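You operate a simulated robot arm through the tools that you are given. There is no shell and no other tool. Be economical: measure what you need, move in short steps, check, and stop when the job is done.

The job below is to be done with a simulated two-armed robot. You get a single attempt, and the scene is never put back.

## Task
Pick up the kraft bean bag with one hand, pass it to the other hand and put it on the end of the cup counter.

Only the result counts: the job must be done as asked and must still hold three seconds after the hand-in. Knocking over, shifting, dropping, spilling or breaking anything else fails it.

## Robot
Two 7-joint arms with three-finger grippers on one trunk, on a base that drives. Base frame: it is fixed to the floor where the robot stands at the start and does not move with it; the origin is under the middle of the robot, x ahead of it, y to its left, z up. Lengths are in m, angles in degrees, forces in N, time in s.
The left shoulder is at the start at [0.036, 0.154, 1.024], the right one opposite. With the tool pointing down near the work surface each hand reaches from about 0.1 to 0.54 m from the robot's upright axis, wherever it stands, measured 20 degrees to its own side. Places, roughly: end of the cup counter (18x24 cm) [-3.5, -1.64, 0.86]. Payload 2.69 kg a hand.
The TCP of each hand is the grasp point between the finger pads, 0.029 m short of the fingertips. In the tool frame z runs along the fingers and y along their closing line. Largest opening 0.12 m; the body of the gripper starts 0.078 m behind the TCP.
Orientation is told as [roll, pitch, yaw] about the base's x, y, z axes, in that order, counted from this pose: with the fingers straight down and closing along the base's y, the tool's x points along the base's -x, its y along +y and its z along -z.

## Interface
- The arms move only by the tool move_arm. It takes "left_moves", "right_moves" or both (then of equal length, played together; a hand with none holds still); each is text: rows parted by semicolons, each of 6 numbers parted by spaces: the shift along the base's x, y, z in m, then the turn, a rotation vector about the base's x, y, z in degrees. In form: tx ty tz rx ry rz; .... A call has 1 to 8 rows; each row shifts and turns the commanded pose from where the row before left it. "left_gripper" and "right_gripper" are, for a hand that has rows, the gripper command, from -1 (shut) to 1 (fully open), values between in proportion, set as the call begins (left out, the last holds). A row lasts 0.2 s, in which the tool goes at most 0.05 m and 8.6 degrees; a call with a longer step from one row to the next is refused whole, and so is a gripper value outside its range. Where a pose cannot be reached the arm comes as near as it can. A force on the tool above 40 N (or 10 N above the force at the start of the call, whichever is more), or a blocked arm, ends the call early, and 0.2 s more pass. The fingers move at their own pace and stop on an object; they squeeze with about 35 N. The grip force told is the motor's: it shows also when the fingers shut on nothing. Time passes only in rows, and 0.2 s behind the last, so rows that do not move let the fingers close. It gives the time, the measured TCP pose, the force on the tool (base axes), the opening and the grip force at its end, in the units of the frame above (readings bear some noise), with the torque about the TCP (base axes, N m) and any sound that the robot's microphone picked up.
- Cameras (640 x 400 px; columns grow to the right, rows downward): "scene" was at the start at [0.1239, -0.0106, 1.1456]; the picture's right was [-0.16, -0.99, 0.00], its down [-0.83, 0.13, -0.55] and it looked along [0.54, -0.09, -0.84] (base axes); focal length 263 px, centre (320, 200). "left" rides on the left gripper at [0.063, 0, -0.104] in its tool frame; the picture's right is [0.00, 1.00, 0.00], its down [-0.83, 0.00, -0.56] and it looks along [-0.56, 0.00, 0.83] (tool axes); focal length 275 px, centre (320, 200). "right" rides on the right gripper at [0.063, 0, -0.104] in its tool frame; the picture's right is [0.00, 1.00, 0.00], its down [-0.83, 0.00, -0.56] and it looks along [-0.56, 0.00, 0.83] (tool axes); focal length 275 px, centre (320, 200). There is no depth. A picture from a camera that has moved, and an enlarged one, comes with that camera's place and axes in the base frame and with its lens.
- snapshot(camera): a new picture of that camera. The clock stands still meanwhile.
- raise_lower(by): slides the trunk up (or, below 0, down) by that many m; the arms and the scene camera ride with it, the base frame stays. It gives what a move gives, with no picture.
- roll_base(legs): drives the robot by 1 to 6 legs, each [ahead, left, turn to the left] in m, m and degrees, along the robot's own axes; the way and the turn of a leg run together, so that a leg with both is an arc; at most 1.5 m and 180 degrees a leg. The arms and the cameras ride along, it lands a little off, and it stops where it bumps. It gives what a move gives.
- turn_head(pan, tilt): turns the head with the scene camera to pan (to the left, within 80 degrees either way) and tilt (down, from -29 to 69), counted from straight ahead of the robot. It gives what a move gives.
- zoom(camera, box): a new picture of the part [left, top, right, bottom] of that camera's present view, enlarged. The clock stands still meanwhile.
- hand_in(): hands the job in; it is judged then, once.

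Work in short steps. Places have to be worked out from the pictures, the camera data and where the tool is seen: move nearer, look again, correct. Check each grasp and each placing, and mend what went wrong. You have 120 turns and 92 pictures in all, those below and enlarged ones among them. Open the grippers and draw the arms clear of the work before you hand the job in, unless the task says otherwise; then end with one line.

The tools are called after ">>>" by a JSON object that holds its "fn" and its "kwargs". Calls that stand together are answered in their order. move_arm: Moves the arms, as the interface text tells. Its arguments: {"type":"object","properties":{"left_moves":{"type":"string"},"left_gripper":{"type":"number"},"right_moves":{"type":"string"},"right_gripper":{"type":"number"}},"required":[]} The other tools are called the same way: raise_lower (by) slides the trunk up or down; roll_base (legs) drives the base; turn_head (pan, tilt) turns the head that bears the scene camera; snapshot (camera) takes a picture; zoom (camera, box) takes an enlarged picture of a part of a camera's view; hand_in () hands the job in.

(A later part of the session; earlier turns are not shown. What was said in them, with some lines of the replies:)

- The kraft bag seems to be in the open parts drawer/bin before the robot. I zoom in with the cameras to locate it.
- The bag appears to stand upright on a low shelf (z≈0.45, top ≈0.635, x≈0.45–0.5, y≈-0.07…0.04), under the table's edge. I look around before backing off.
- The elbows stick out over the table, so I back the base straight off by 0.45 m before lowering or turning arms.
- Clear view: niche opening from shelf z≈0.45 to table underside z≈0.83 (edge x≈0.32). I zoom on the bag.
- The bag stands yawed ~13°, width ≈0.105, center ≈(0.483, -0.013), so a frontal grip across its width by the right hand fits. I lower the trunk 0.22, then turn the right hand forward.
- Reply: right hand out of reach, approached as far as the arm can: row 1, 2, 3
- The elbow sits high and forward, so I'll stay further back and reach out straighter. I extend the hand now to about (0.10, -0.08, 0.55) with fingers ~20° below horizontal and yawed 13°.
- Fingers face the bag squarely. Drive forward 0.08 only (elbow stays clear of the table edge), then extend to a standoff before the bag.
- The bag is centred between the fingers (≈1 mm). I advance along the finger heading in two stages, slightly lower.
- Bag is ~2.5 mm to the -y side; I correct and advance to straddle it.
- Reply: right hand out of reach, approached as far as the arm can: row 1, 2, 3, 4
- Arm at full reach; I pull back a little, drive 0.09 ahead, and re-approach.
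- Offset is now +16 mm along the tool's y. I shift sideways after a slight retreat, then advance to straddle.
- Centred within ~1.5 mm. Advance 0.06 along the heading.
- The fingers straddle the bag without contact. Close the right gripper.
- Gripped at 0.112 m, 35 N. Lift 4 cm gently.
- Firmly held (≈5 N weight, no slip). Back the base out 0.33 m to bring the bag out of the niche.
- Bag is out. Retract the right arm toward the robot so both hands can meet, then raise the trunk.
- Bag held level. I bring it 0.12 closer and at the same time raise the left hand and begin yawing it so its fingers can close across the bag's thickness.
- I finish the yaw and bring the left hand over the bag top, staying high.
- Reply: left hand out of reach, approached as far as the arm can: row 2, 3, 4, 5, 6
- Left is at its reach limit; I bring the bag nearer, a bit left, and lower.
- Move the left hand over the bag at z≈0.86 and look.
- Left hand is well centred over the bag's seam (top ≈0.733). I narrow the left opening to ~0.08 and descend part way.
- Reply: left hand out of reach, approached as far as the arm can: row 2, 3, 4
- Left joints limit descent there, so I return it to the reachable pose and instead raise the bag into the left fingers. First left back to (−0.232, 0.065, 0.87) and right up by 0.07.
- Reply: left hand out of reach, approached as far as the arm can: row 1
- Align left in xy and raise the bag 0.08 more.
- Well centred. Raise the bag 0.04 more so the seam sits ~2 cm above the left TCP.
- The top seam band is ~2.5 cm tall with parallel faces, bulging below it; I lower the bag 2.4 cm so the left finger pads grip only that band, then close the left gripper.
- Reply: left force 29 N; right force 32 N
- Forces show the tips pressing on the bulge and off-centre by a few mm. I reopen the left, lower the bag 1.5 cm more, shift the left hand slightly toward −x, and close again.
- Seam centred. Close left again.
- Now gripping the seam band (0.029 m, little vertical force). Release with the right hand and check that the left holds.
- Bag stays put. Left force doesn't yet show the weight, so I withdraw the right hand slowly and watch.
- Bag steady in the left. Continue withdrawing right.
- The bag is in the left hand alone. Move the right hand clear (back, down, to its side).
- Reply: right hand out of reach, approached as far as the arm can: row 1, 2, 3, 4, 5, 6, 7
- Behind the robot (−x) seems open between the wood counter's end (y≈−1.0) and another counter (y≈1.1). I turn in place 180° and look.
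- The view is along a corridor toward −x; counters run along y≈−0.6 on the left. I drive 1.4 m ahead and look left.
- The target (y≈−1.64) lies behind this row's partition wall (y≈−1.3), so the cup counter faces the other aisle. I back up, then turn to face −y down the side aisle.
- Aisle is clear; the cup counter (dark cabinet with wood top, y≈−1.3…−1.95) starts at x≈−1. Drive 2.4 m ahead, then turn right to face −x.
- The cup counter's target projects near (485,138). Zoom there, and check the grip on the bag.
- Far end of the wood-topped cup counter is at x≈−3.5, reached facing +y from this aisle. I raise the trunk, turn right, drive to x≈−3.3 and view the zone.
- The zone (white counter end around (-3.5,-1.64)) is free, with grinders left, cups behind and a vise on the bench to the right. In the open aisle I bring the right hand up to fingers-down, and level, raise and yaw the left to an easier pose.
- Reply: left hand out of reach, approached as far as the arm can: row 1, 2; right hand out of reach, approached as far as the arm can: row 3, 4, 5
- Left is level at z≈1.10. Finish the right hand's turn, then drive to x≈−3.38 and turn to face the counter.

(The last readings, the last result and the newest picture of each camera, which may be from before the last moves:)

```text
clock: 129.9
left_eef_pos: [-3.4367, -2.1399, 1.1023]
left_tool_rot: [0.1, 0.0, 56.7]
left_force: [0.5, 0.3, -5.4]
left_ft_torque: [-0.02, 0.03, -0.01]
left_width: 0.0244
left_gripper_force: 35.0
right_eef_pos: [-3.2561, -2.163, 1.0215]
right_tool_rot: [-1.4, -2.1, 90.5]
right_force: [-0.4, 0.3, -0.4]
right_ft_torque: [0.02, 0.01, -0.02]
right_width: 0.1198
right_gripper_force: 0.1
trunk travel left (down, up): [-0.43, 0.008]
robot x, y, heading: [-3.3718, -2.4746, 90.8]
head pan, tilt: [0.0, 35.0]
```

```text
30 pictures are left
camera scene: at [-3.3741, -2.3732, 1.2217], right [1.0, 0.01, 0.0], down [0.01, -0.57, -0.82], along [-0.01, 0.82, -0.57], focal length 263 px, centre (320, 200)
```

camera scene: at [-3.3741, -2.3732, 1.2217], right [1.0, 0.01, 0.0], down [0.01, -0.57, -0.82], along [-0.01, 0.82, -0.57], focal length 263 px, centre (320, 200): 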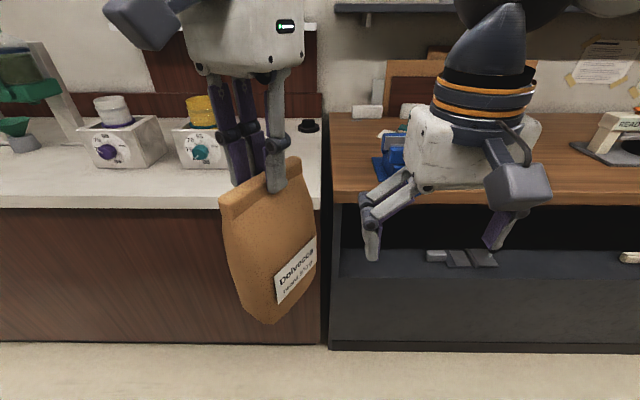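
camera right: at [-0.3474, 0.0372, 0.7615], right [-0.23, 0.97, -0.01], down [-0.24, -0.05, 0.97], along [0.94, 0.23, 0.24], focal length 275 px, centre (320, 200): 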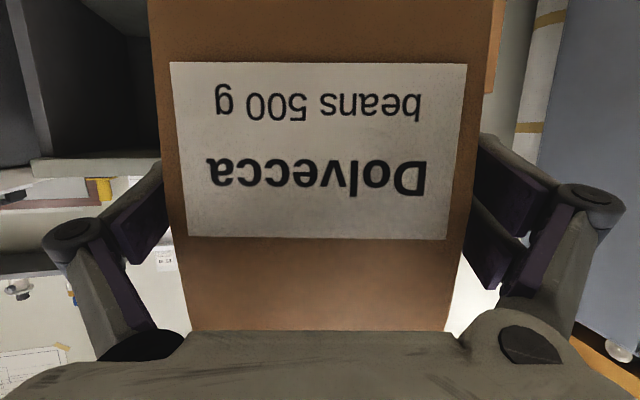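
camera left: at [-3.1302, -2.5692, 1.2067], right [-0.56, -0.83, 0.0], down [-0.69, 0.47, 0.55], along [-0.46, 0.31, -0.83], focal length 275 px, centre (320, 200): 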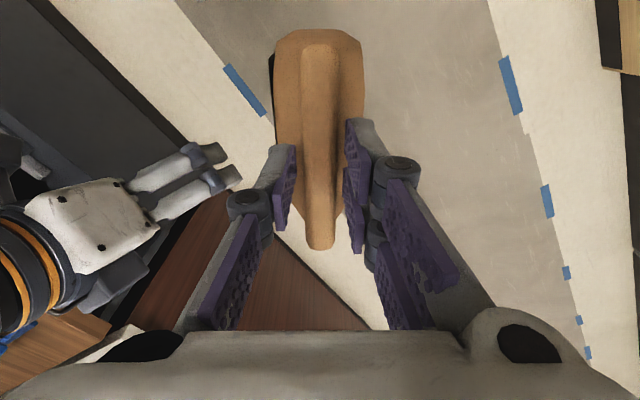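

Front edge y≈−1.86, counter end x≈−3.37, zone clear. Raise the left 2 cm, then drive 0.3 m forward.

>>> {"fn": "move_arm", "kwargs": {"left_moves": "0 0 0.01 0 0 0; 0 0 0.01 0 0 0"}}

>>> {"fn": "roll_base", "kwargs": {"legs": [[0.28, 0, 0]]}}

>>> {"fn": "snapshot", "kwargs": {"camera": "scene"}}

>>> {"fn": "snapshot", "kwargs": {"camera": "left"}}

```text
clock: 130.5
left_eef_pos: [-3.4357, -2.1398, 1.1243]
left_tool_rot: [0.1, 0.1, 56.7]
left_force: [0.3, 0.4, -5.1]
left_ft_torque: [0.0, 0.0, -0.01]
left_width: 0.0244
left_gripper_force: 35.2
right_eef_pos: [-3.2566, -2.1627, 1.0223]
right_tool_rot: [-1.4, -2.0, 90.6]
right_force: [-0.7, -0.4, -0.3]
right_ft_torque: [-0.02, 0.0, -0.02]
right_width: 0.1201
right_gripper_force: 0.1
trunk travel left (down, up): [-0.43, 0.008]
robot x, y, heading: [-3.3745, -2.4762, 90.6]
head pan, tilt: [0.0, 35.0]
```

```text
clock: 132.5
left_eef_pos: [-3.4393, -1.8594, 1.1236]
left_tool_rot: [0.2, 0.1, 56.7]
left_force: [0.1, 0.0, -5.3]
left_ft_torque: [-0.02, 0.02, -0.02]
left_width: 0.0242
left_gripper_force: 34.4
right_eef_pos: [-3.2581, -1.8828, 1.0217]
right_tool_rot: [-1.3, -2.2, 90.7]
right_force: [0.1, 0.6, 0.3]
right_ft_torque: [0.0, 0.01, 0.02]
right_width: 0.12
right_gripper_force: 0.1
trunk travel left (down, up): [-0.43, 0.008]
robot x, y, heading: [-3.3774, -2.1942, 91.0]
head pan, tilt: [0.0, 35.0]
```

```text
29 pictures are left
camera scene: at [-3.3777, -2.0927, 1.2217], right [1.0, 0.01, 0.0], down [0.01, -0.57, -0.82], along [-0.01, 0.82, -0.57], focal length 263 px, centre (320, 200)
```

scene: 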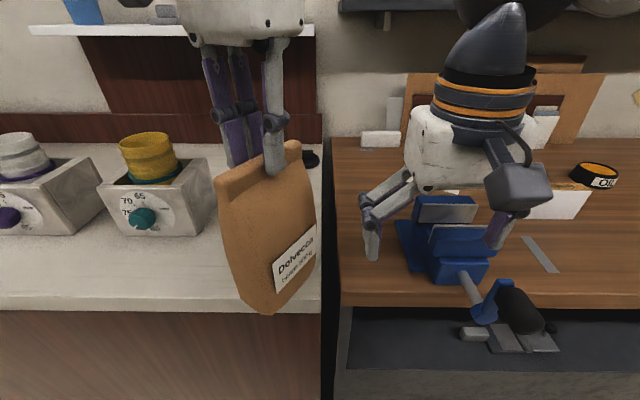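

```text
28 pictures are left
camera left: at [-3.4744, -1.9116, 1.2266], right [-0.83, 0.55, 0.0], down [0.46, 0.69, 0.56], along [0.31, 0.46, -0.83], focal length 275 px, centre (320, 200)
```

left: 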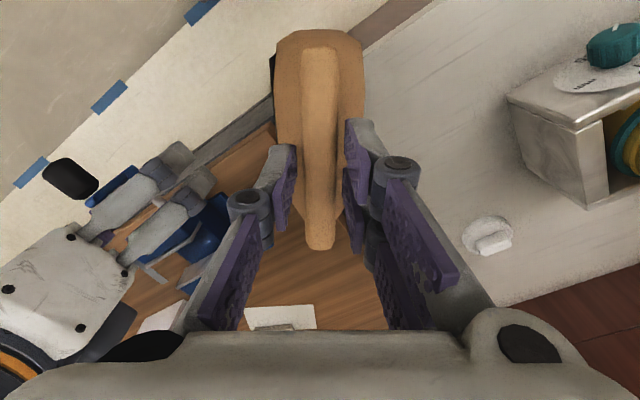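

Now move the left hand over the zone centre (−3.495, −1.645), keeping height.

>>> {"fn": "move_arm", "kwargs": {"left_moves": "-0.008 0.03 0 0 0 0; -0.008 0.03 0 0 0 0; -0.008 0.03 0 0 0 0; -0.008 0.03 0 0 0 0; -0.008 0.03 0 0 0 0; -0.008 0.03 0 0 0 0; -0.008 0.034 0 0 0 0; 0 0 0 0 0 0"}}

>>> {"fn": "snapshot", "kwargs": {"camera": "scene"}}

```text
clock: 134.3
left_eef_pos: [-3.4872, -1.7232, 1.0888]
left_tool_rot: [0.3, -0.1, 56.7]
left_force: [0.2, -0.1, -3.9]
left_ft_torque: [-0.02, 0.04, 0.0]
left_width: 0.0242
left_gripper_force: 34.8
left hand out of reach, approached as far as the arm can: row 5, 6, 7
right_eef_pos: [-3.2596, -1.8831, 1.0205]
right_tool_rot: [-1.4, -2.1, 90.6]
right_force: [0.6, 0.2, -0.3]
right_ft_torque: [0.02, -0.03, 0.02]
right_width: 0.1203
right_gripper_force: 0.0
trunk travel left (down, up): [-0.43, 0.008]
robot x, y, heading: [-3.3785, -2.1926, 90.7]
head pan, tilt: [0.0, 35.0]
```

```text
27 pictures are left
camera scene: at [-3.3776, -2.0932, 1.2217], right [1.0, 0.01, 0.0], down [0.01, -0.57, -0.82], along [-0.01, 0.82, -0.57], focal length 263 px, centre (320, 200)
```

scene: 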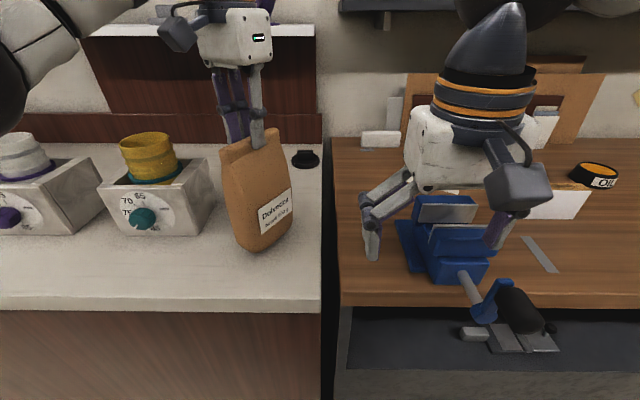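

0.075 m short in y. I first lift the right hand well above the vise and pull it back, then drive 0.08 forward.

>>> {"fn": "move_arm", "kwargs": {"right_moves": "0 -0.005 0.03 0 0 0; 0 -0.01 0.03 0 0 0; 0 -0.01 0.03 0 0 0; 0 -0.01 0.02 0 0 0", "left_moves": "0 0 0.003 0 0 0; 0 0 0.003 0 0 0; 0 0 0.003 0 0 0; 0 0 0 0 0 0"}}

>>> {"fn": "snapshot", "kwargs": {"camera": "scene"}}

```text
clock: 135.3
left_eef_pos: [-3.486, -1.7287, 1.0973]
left_tool_rot: [0.1, -0.2, 56.7]
left_force: [0.1, 0.4, -4.5]
left_ft_torque: [-0.01, 0.02, 0.01]
left_width: 0.024
left_gripper_force: 34.8
left hand out of reach, approached as far as the arm can: row 3
right_eef_pos: [-3.2589, -1.9173, 1.1325]
right_tool_rot: [-1.2, -2.1, 90.5]
right_force: [0.2, 1.0, -0.9]
right_ft_torque: [0.01, -0.04, 0.0]
right_width: 0.12
right_gripper_force: 0.1
trunk travel left (down, up): [-0.43, 0.008]
robot x, y, heading: [-3.3762, -2.192, 91.1]
head pan, tilt: [0.0, 35.0]
```

```text
26 pictures are left
camera scene: at [-3.3778, -2.0933, 1.2217], right [1.0, 0.01, 0.0], down [0.01, -0.57, -0.82], along [-0.01, 0.82, -0.57], focal length 263 px, centre (320, 200)
```

scene: 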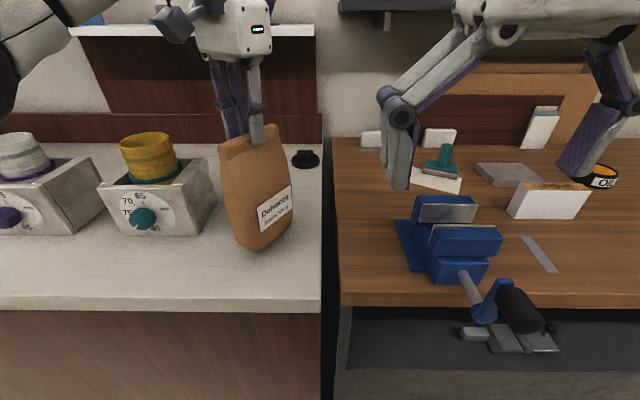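

Right hand is clear above the vise. Drive 0.08 forward.

>>> {"fn": "roll_base", "kwargs": {"legs": [[0.08, 0, 0]]}}

>>> {"fn": "snapshot", "kwargs": {"camera": "scene"}}

>>> {"fn": "snapshot", "kwargs": {"camera": "left"}}

```text
clock: 136.3
left_eef_pos: [-3.4874, -1.6471, 1.0967]
left_tool_rot: [0.2, 0.0, 56.6]
left_force: [-0.6, 0.5, -6.0]
left_ft_torque: [-0.03, 0.01, 0.02]
left_width: 0.024
left_gripper_force: 35.0
right_eef_pos: [-3.2602, -1.8377, 1.1326]
right_tool_rot: [-1.3, -2.0, 90.6]
right_force: [0.7, 0.1, -0.4]
right_ft_torque: [-0.03, 0.0, 0.0]
right_width: 0.1201
right_gripper_force: 0.1
trunk travel left (down, up): [-0.43, 0.008]
robot x, y, heading: [-3.3772, -2.1166, 90.9]
head pan, tilt: [0.0, 35.0]
```

```text
25 pictures are left
camera scene: at [-3.3786, -2.0138, 1.2217], right [1.0, 0.01, 0.0], down [0.01, -0.57, -0.82], along [-0.01, 0.82, -0.57], focal length 263 px, centre (320, 200)
```

scene: 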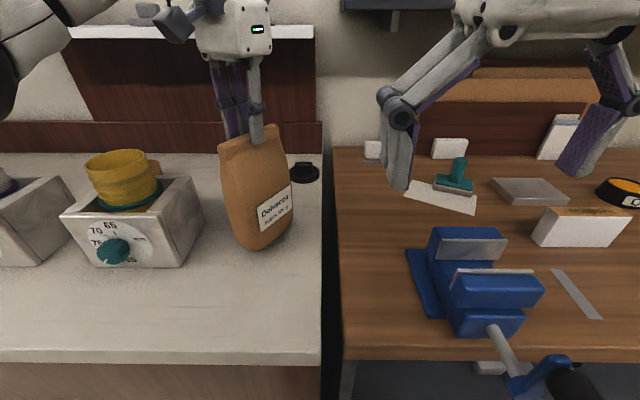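

```text
24 pictures are left
camera left: at [-3.5225, -1.7002, 1.2001], right [-0.83, 0.55, 0.0], down [0.46, 0.69, 0.56], along [0.31, 0.46, -0.83], focal length 275 px, centre (320, 200)
```

left: 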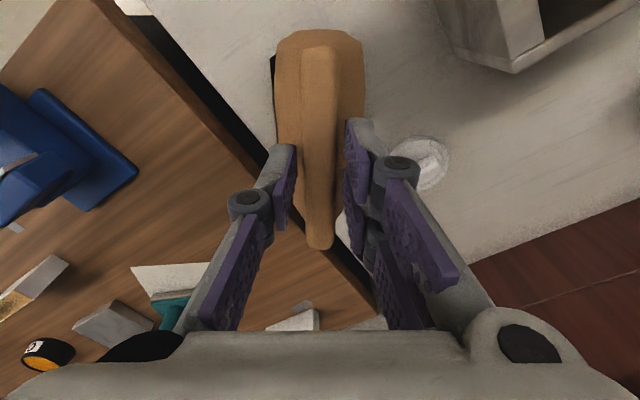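

Zone centre reached; cup saucer ≈5 cm behind the bag. Descend gently toward contact.

>>> {"fn": "move_arm", "kwargs": {"left_moves": "0 0 -0.008 0 0 0; 0 0 -0.008 0 0 0; 0 0 -0.006 0 0 0; 0 0 0 0 0 0"}}

>>> {"fn": "zoom", "kwargs": {"camera": "scene", "box": [180, 110, 372, 290]}}

```text
clock: 137.3
left_eef_pos: [-3.487, -1.6468, 1.0739]
left_tool_rot: [0.3, 0.0, 56.8]
left_force: [0.4, -0.5, -4.3]
left_ft_torque: [0.01, -0.01, -0.01]
left_width: 0.0241
left_gripper_force: 35.0
right_eef_pos: [-3.26, -1.8392, 1.1323]
right_tool_rot: [-1.4, -2.0, 90.6]
right_force: [-0.2, -0.2, 0.0]
right_ft_torque: [0.0, 0.0, -0.01]
right_width: 0.1197
right_gripper_force: 0.1
trunk travel left (down, up): [-0.43, 0.008]
robot x, y, heading: [-3.3757, -2.1204, 90.6]
head pan, tilt: [0.0, 35.0]
```

```text
2.22 times, centred on (276, 200) of scene
camera zoom: at [-3.3785, -2.0144, 1.2217], right [1.0, 0.01, 0.0], down [0.01, -0.57, -0.82], along [-0.01, 0.82, -0.57], focal length 584 px, centre (418, 200)
```

zoom: 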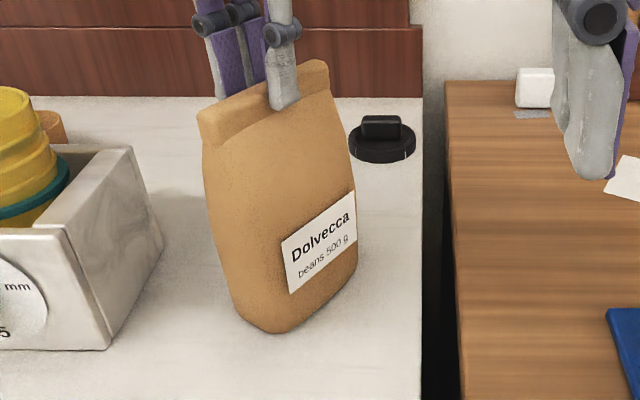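

Still hanging free (−4.3…−5 N). Continue down in small steps.

>>> {"fn": "move_arm", "kwargs": {"left_moves": "0 0 -0.004 0 0 0; 0 0 -0.004 0 0 0; 0 0 -0.003 0 0 0; 0 0 0 0 0 0"}}

```text
clock: 138.3
left_eef_pos: [-3.4884, -1.6495, 1.0682]
left_tool_rot: [0.4, -0.5, 56.8]
left_force: [-2.2, 4.8, 29.6]
left_ft_torque: [-0.63, 0.66, -0.14]
left_width: 0.024
left_gripper_force: 34.8
right_eef_pos: [-3.2603, -1.8407, 1.1344]
right_tool_rot: [-1.3, -2.3, 90.5]
right_force: [0.7, -0.1, -0.6]
right_ft_torque: [0.01, 0.03, -0.03]
right_width: 0.12
right_gripper_force: 0.0
trunk travel left (down, up): [-0.43, 0.008]
robot x, y, heading: [-3.3791, -2.1159, 90.9]
head pan, tilt: [0.0, 35.0]
```

Contact with 30 N; ease up 4 mm, then check.

>>> {"fn": "move_arm", "kwargs": {"left_moves": "0 0 0.003 0 0 0; 0 0 0.002 0 0 0; 0 0 0 0 0 0"}}

>>> {"fn": "zoom", "kwargs": {"camera": "scene", "box": [180, 110, 372, 290]}}

```text
clock: 139.2
left_eef_pos: [-3.4869, -1.6477, 1.0675]
left_tool_rot: [0.2, 0.0, 56.6]
left_force: [-0.3, 5.1, 8.4]
left_ft_torque: [0.92, -0.46, 0.12]
left_width: 0.0242
left_gripper_force: 35.2
right_eef_pos: [-3.2598, -1.8399, 1.1315]
right_tool_rot: [-1.2, -2.1, 90.5]
right_force: [-0.1, 0.0, 0.2]
right_ft_torque: [0.0, -0.03, -0.02]
right_width: 0.1199
right_gripper_force: 0.1
trunk travel left (down, up): [-0.43, 0.008]
robot x, y, heading: [-3.3777, -2.1148, 91.0]
head pan, tilt: [0.0, 35.0]
```

```text
2.22 times, centred on (276, 200) of scene
camera zoom: at [-3.3783, -2.0144, 1.2215], right [1.0, 0.01, 0.0], down [0.01, -0.57, -0.82], along [-0.01, 0.82, -0.57], focal length 584 px, centre (418, 200)
```

zoom: 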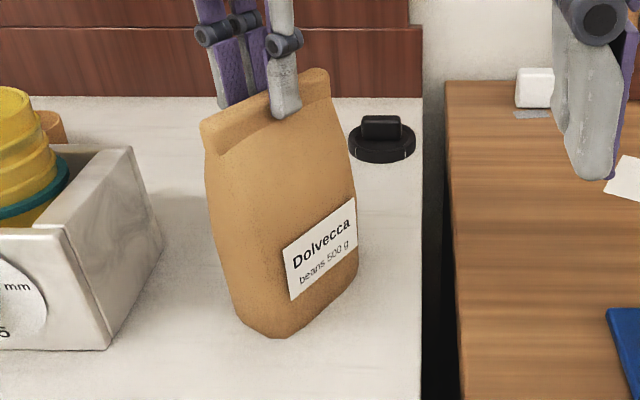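

Bag is seated on the counter. Open the left gripper moderately.

>>> {"fn": "move_arm", "kwargs": {"left_moves": "0 0 0 0 0 0; 0 0 0 0 0 0; 0 0 0 0 0 0", "left_gripper": 0.1}}

>>> {"fn": "zoom", "kwargs": {"camera": "scene", "box": [180, 110, 372, 290]}}

>>> {"fn": "snapshot", "kwargs": {"camera": "left"}}

```text
clock: 139.9
left_eef_pos: [-3.4883, -1.649, 1.0685]
left_tool_rot: [0.3, -0.1, 56.6]
left_force: [0.7, 0.9, -0.2]
left_ft_torque: [-0.03, 0.02, -0.02]
left_width: 0.0659
left_gripper_force: 0.1
right_eef_pos: [-3.2595, -1.8399, 1.1311]
right_tool_rot: [-1.4, -2.1, 90.5]
right_force: [0.0, -0.1, -0.3]
right_ft_torque: [0.0, 0.02, -0.01]
right_width: 0.1198
right_gripper_force: 0.0
trunk travel left (down, up): [-0.43, 0.008]
robot x, y, heading: [-3.377, -2.118, 90.7]
head pan, tilt: [0.0, 35.0]
```

```text
2.22 times, centred on (276, 200) of scene
camera zoom: at [-3.3785, -2.0147, 1.2217], right [1.0, 0.01, 0.0], down [0.01, -0.57, -0.82], along [-0.01, 0.82, -0.57], focal length 584 px, centre (418, 200)
```

zoom: 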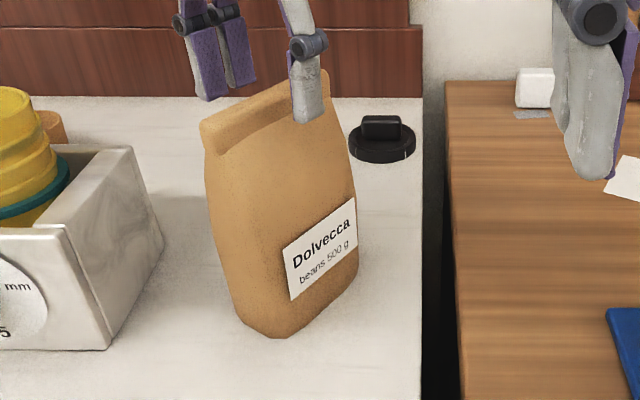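

```text
20 pictures are left
camera left: at [-3.5226, -1.7012, 1.1721], right [-0.83, 0.55, 0.0], down [0.46, 0.69, 0.56], along [0.31, 0.46, -0.83], focal length 275 px, centre (320, 200)
```

left: 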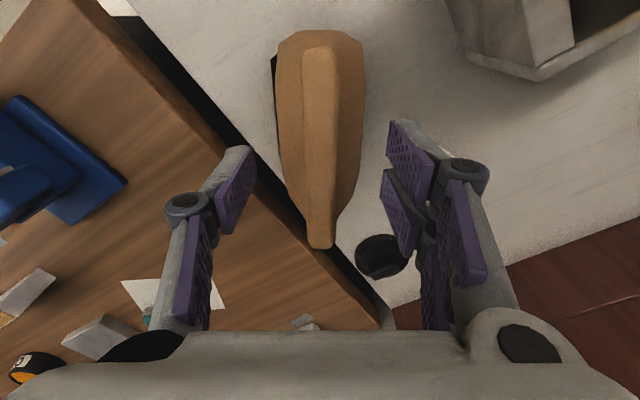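

The bag stands freely. Raise the left hand straight up.

>>> {"fn": "move_arm", "kwargs": {"left_moves": "0 0 0.015 0 0 0; 0 0 0.015 0 0 0; 0 0 0.015 0 0 0; 0 0 0.015 0 0 0"}}

>>> {"fn": "snapshot", "kwargs": {"camera": "left"}}

>>> {"fn": "snapshot", "kwargs": {"camera": "scene"}}

```text
clock: 140.9
left_eef_pos: [-3.4868, -1.6616, 1.1221]
left_tool_rot: [0.3, -0.2, 56.8]
left_force: [0.1, 0.8, -0.3]
left_ft_torque: [-0.03, -0.06, -0.04]
left_width: 0.066
left_gripper_force: 0.1
left hand out of reach, approached as far as the arm can: row 3, 4
right_eef_pos: [-3.2602, -1.8401, 1.132]
right_tool_rot: [-1.4, -2.1, 90.5]
right_force: [0.1, 0.5, 0.6]
right_ft_torque: [0.0, -0.05, -0.03]
right_width: 0.1199
right_gripper_force: 0.1
trunk travel left (down, up): [-0.43, 0.008]
robot x, y, heading: [-3.3797, -2.1155, 90.5]
head pan, tilt: [0.0, 35.0]
```

```text
19 pictures are left
camera left: at [-3.5212, -1.7146, 1.2252], right [-0.83, 0.55, 0.0], down [0.46, 0.69, 0.56], along [0.31, 0.47, -0.83], focal length 275 px, centre (320, 200)
```

left: 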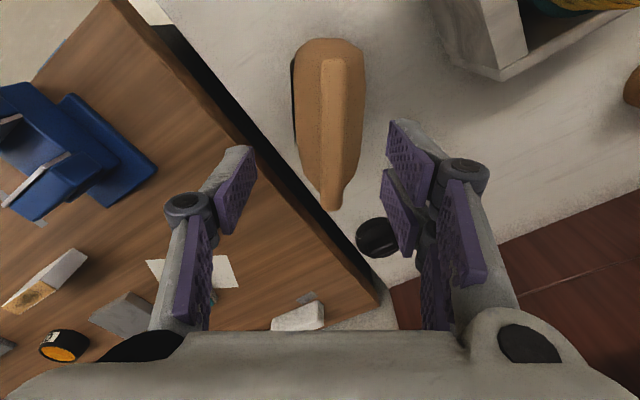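

```text
18 pictures are left
camera scene: at [-3.3784, -2.015, 1.2218], right [1.0, 0.01, 0.0], down [0.01, -0.57, -0.82], along [-0.01, 0.82, -0.57], focal length 263 px, centre (320, 200)
```

scene: 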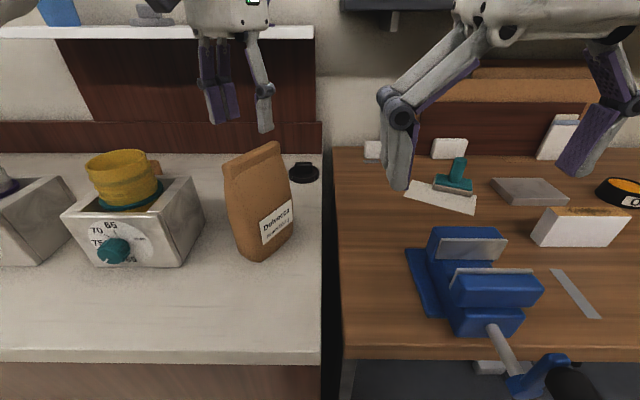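

Clear above the bag, which stands in the zone. Draw the left hand back (slightly up), then back the base away.

>>> {"fn": "move_arm", "kwargs": {"left_moves": "0 -0.01 0.015 0 0 0; 0 -0.02 0.015 0 0 0; 0 -0.03 0.01 0 0 0; 0 -0.03 0 0 0 0; 0 -0.03 0 0 0 0", "left_gripper": 1}}

>>> {"fn": "roll_base", "kwargs": {"legs": [[-0.3, 0, 0]]}}

>>> {"fn": "snapshot", "kwargs": {"camera": "scene"}}

```text
clock: 142.2
left_eef_pos: [-3.4867, -1.7821, 1.1622]
left_tool_rot: [0.3, -0.1, 56.7]
left_force: [-0.4, -1.0, -0.4]
left_ft_torque: [0.05, 0.0, -0.02]
left_width: 0.1202
left_gripper_force: 0.1
right_eef_pos: [-3.2593, -1.8398, 1.1311]
right_tool_rot: [-1.4, -2.1, 90.4]
right_force: [-0.1, -0.7, 0.0]
right_ft_torque: [0.0, 0.02, 0.03]
right_width: 0.1201
right_gripper_force: 0.0
trunk travel left (down, up): [-0.43, 0.008]
robot x, y, heading: [-3.377, -2.1159, 90.7]
head pan, tilt: [0.0, 35.0]
```

```text
clock: 144.2
left_eef_pos: [-3.4827, -2.0807, 1.1619]
left_tool_rot: [0.2, -0.1, 56.4]
left_force: [-0.4, 0.2, -0.7]
left_ft_torque: [0.04, 0.01, 0.0]
left_width: 0.12
left_gripper_force: 0.0
right_eef_pos: [-3.2541, -2.14, 1.1311]
right_tool_rot: [-1.4, -2.2, 90.3]
right_force: [0.0, -0.7, -0.1]
right_ft_torque: [0.02, 0.04, -0.04]
right_width: 0.1204
right_gripper_force: 0.1
trunk travel left (down, up): [-0.43, 0.008]
robot x, y, heading: [-3.3752, -2.4132, 90.6]
head pan, tilt: [0.0, 35.0]
```

```text
17 pictures are left
camera scene: at [-3.3751, -2.314, 1.2217], right [1.0, 0.01, 0.0], down [0.0, -0.57, -0.82], along [-0.01, 0.82, -0.57], focal length 263 px, centre (320, 200)
```

scene: 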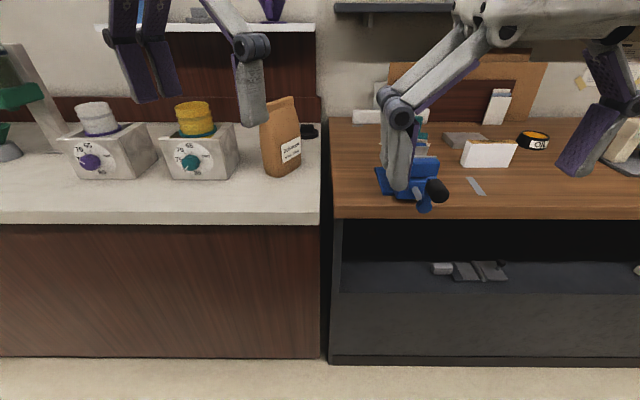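

The bag stands upright on the end of the cup counter, both grippers are open and clear, and nothing else looks disturbed. I hand in.

>>> {"fn": "hand_in", "kwargs": {}}

```text
The job is handed in.
```

I picked up the kraft bean bag with the right hand, passed it to the left, and stood it upright on the end of the cup counter. Both grippers are open and clear, and nothing else looked disturbed in the last picture.
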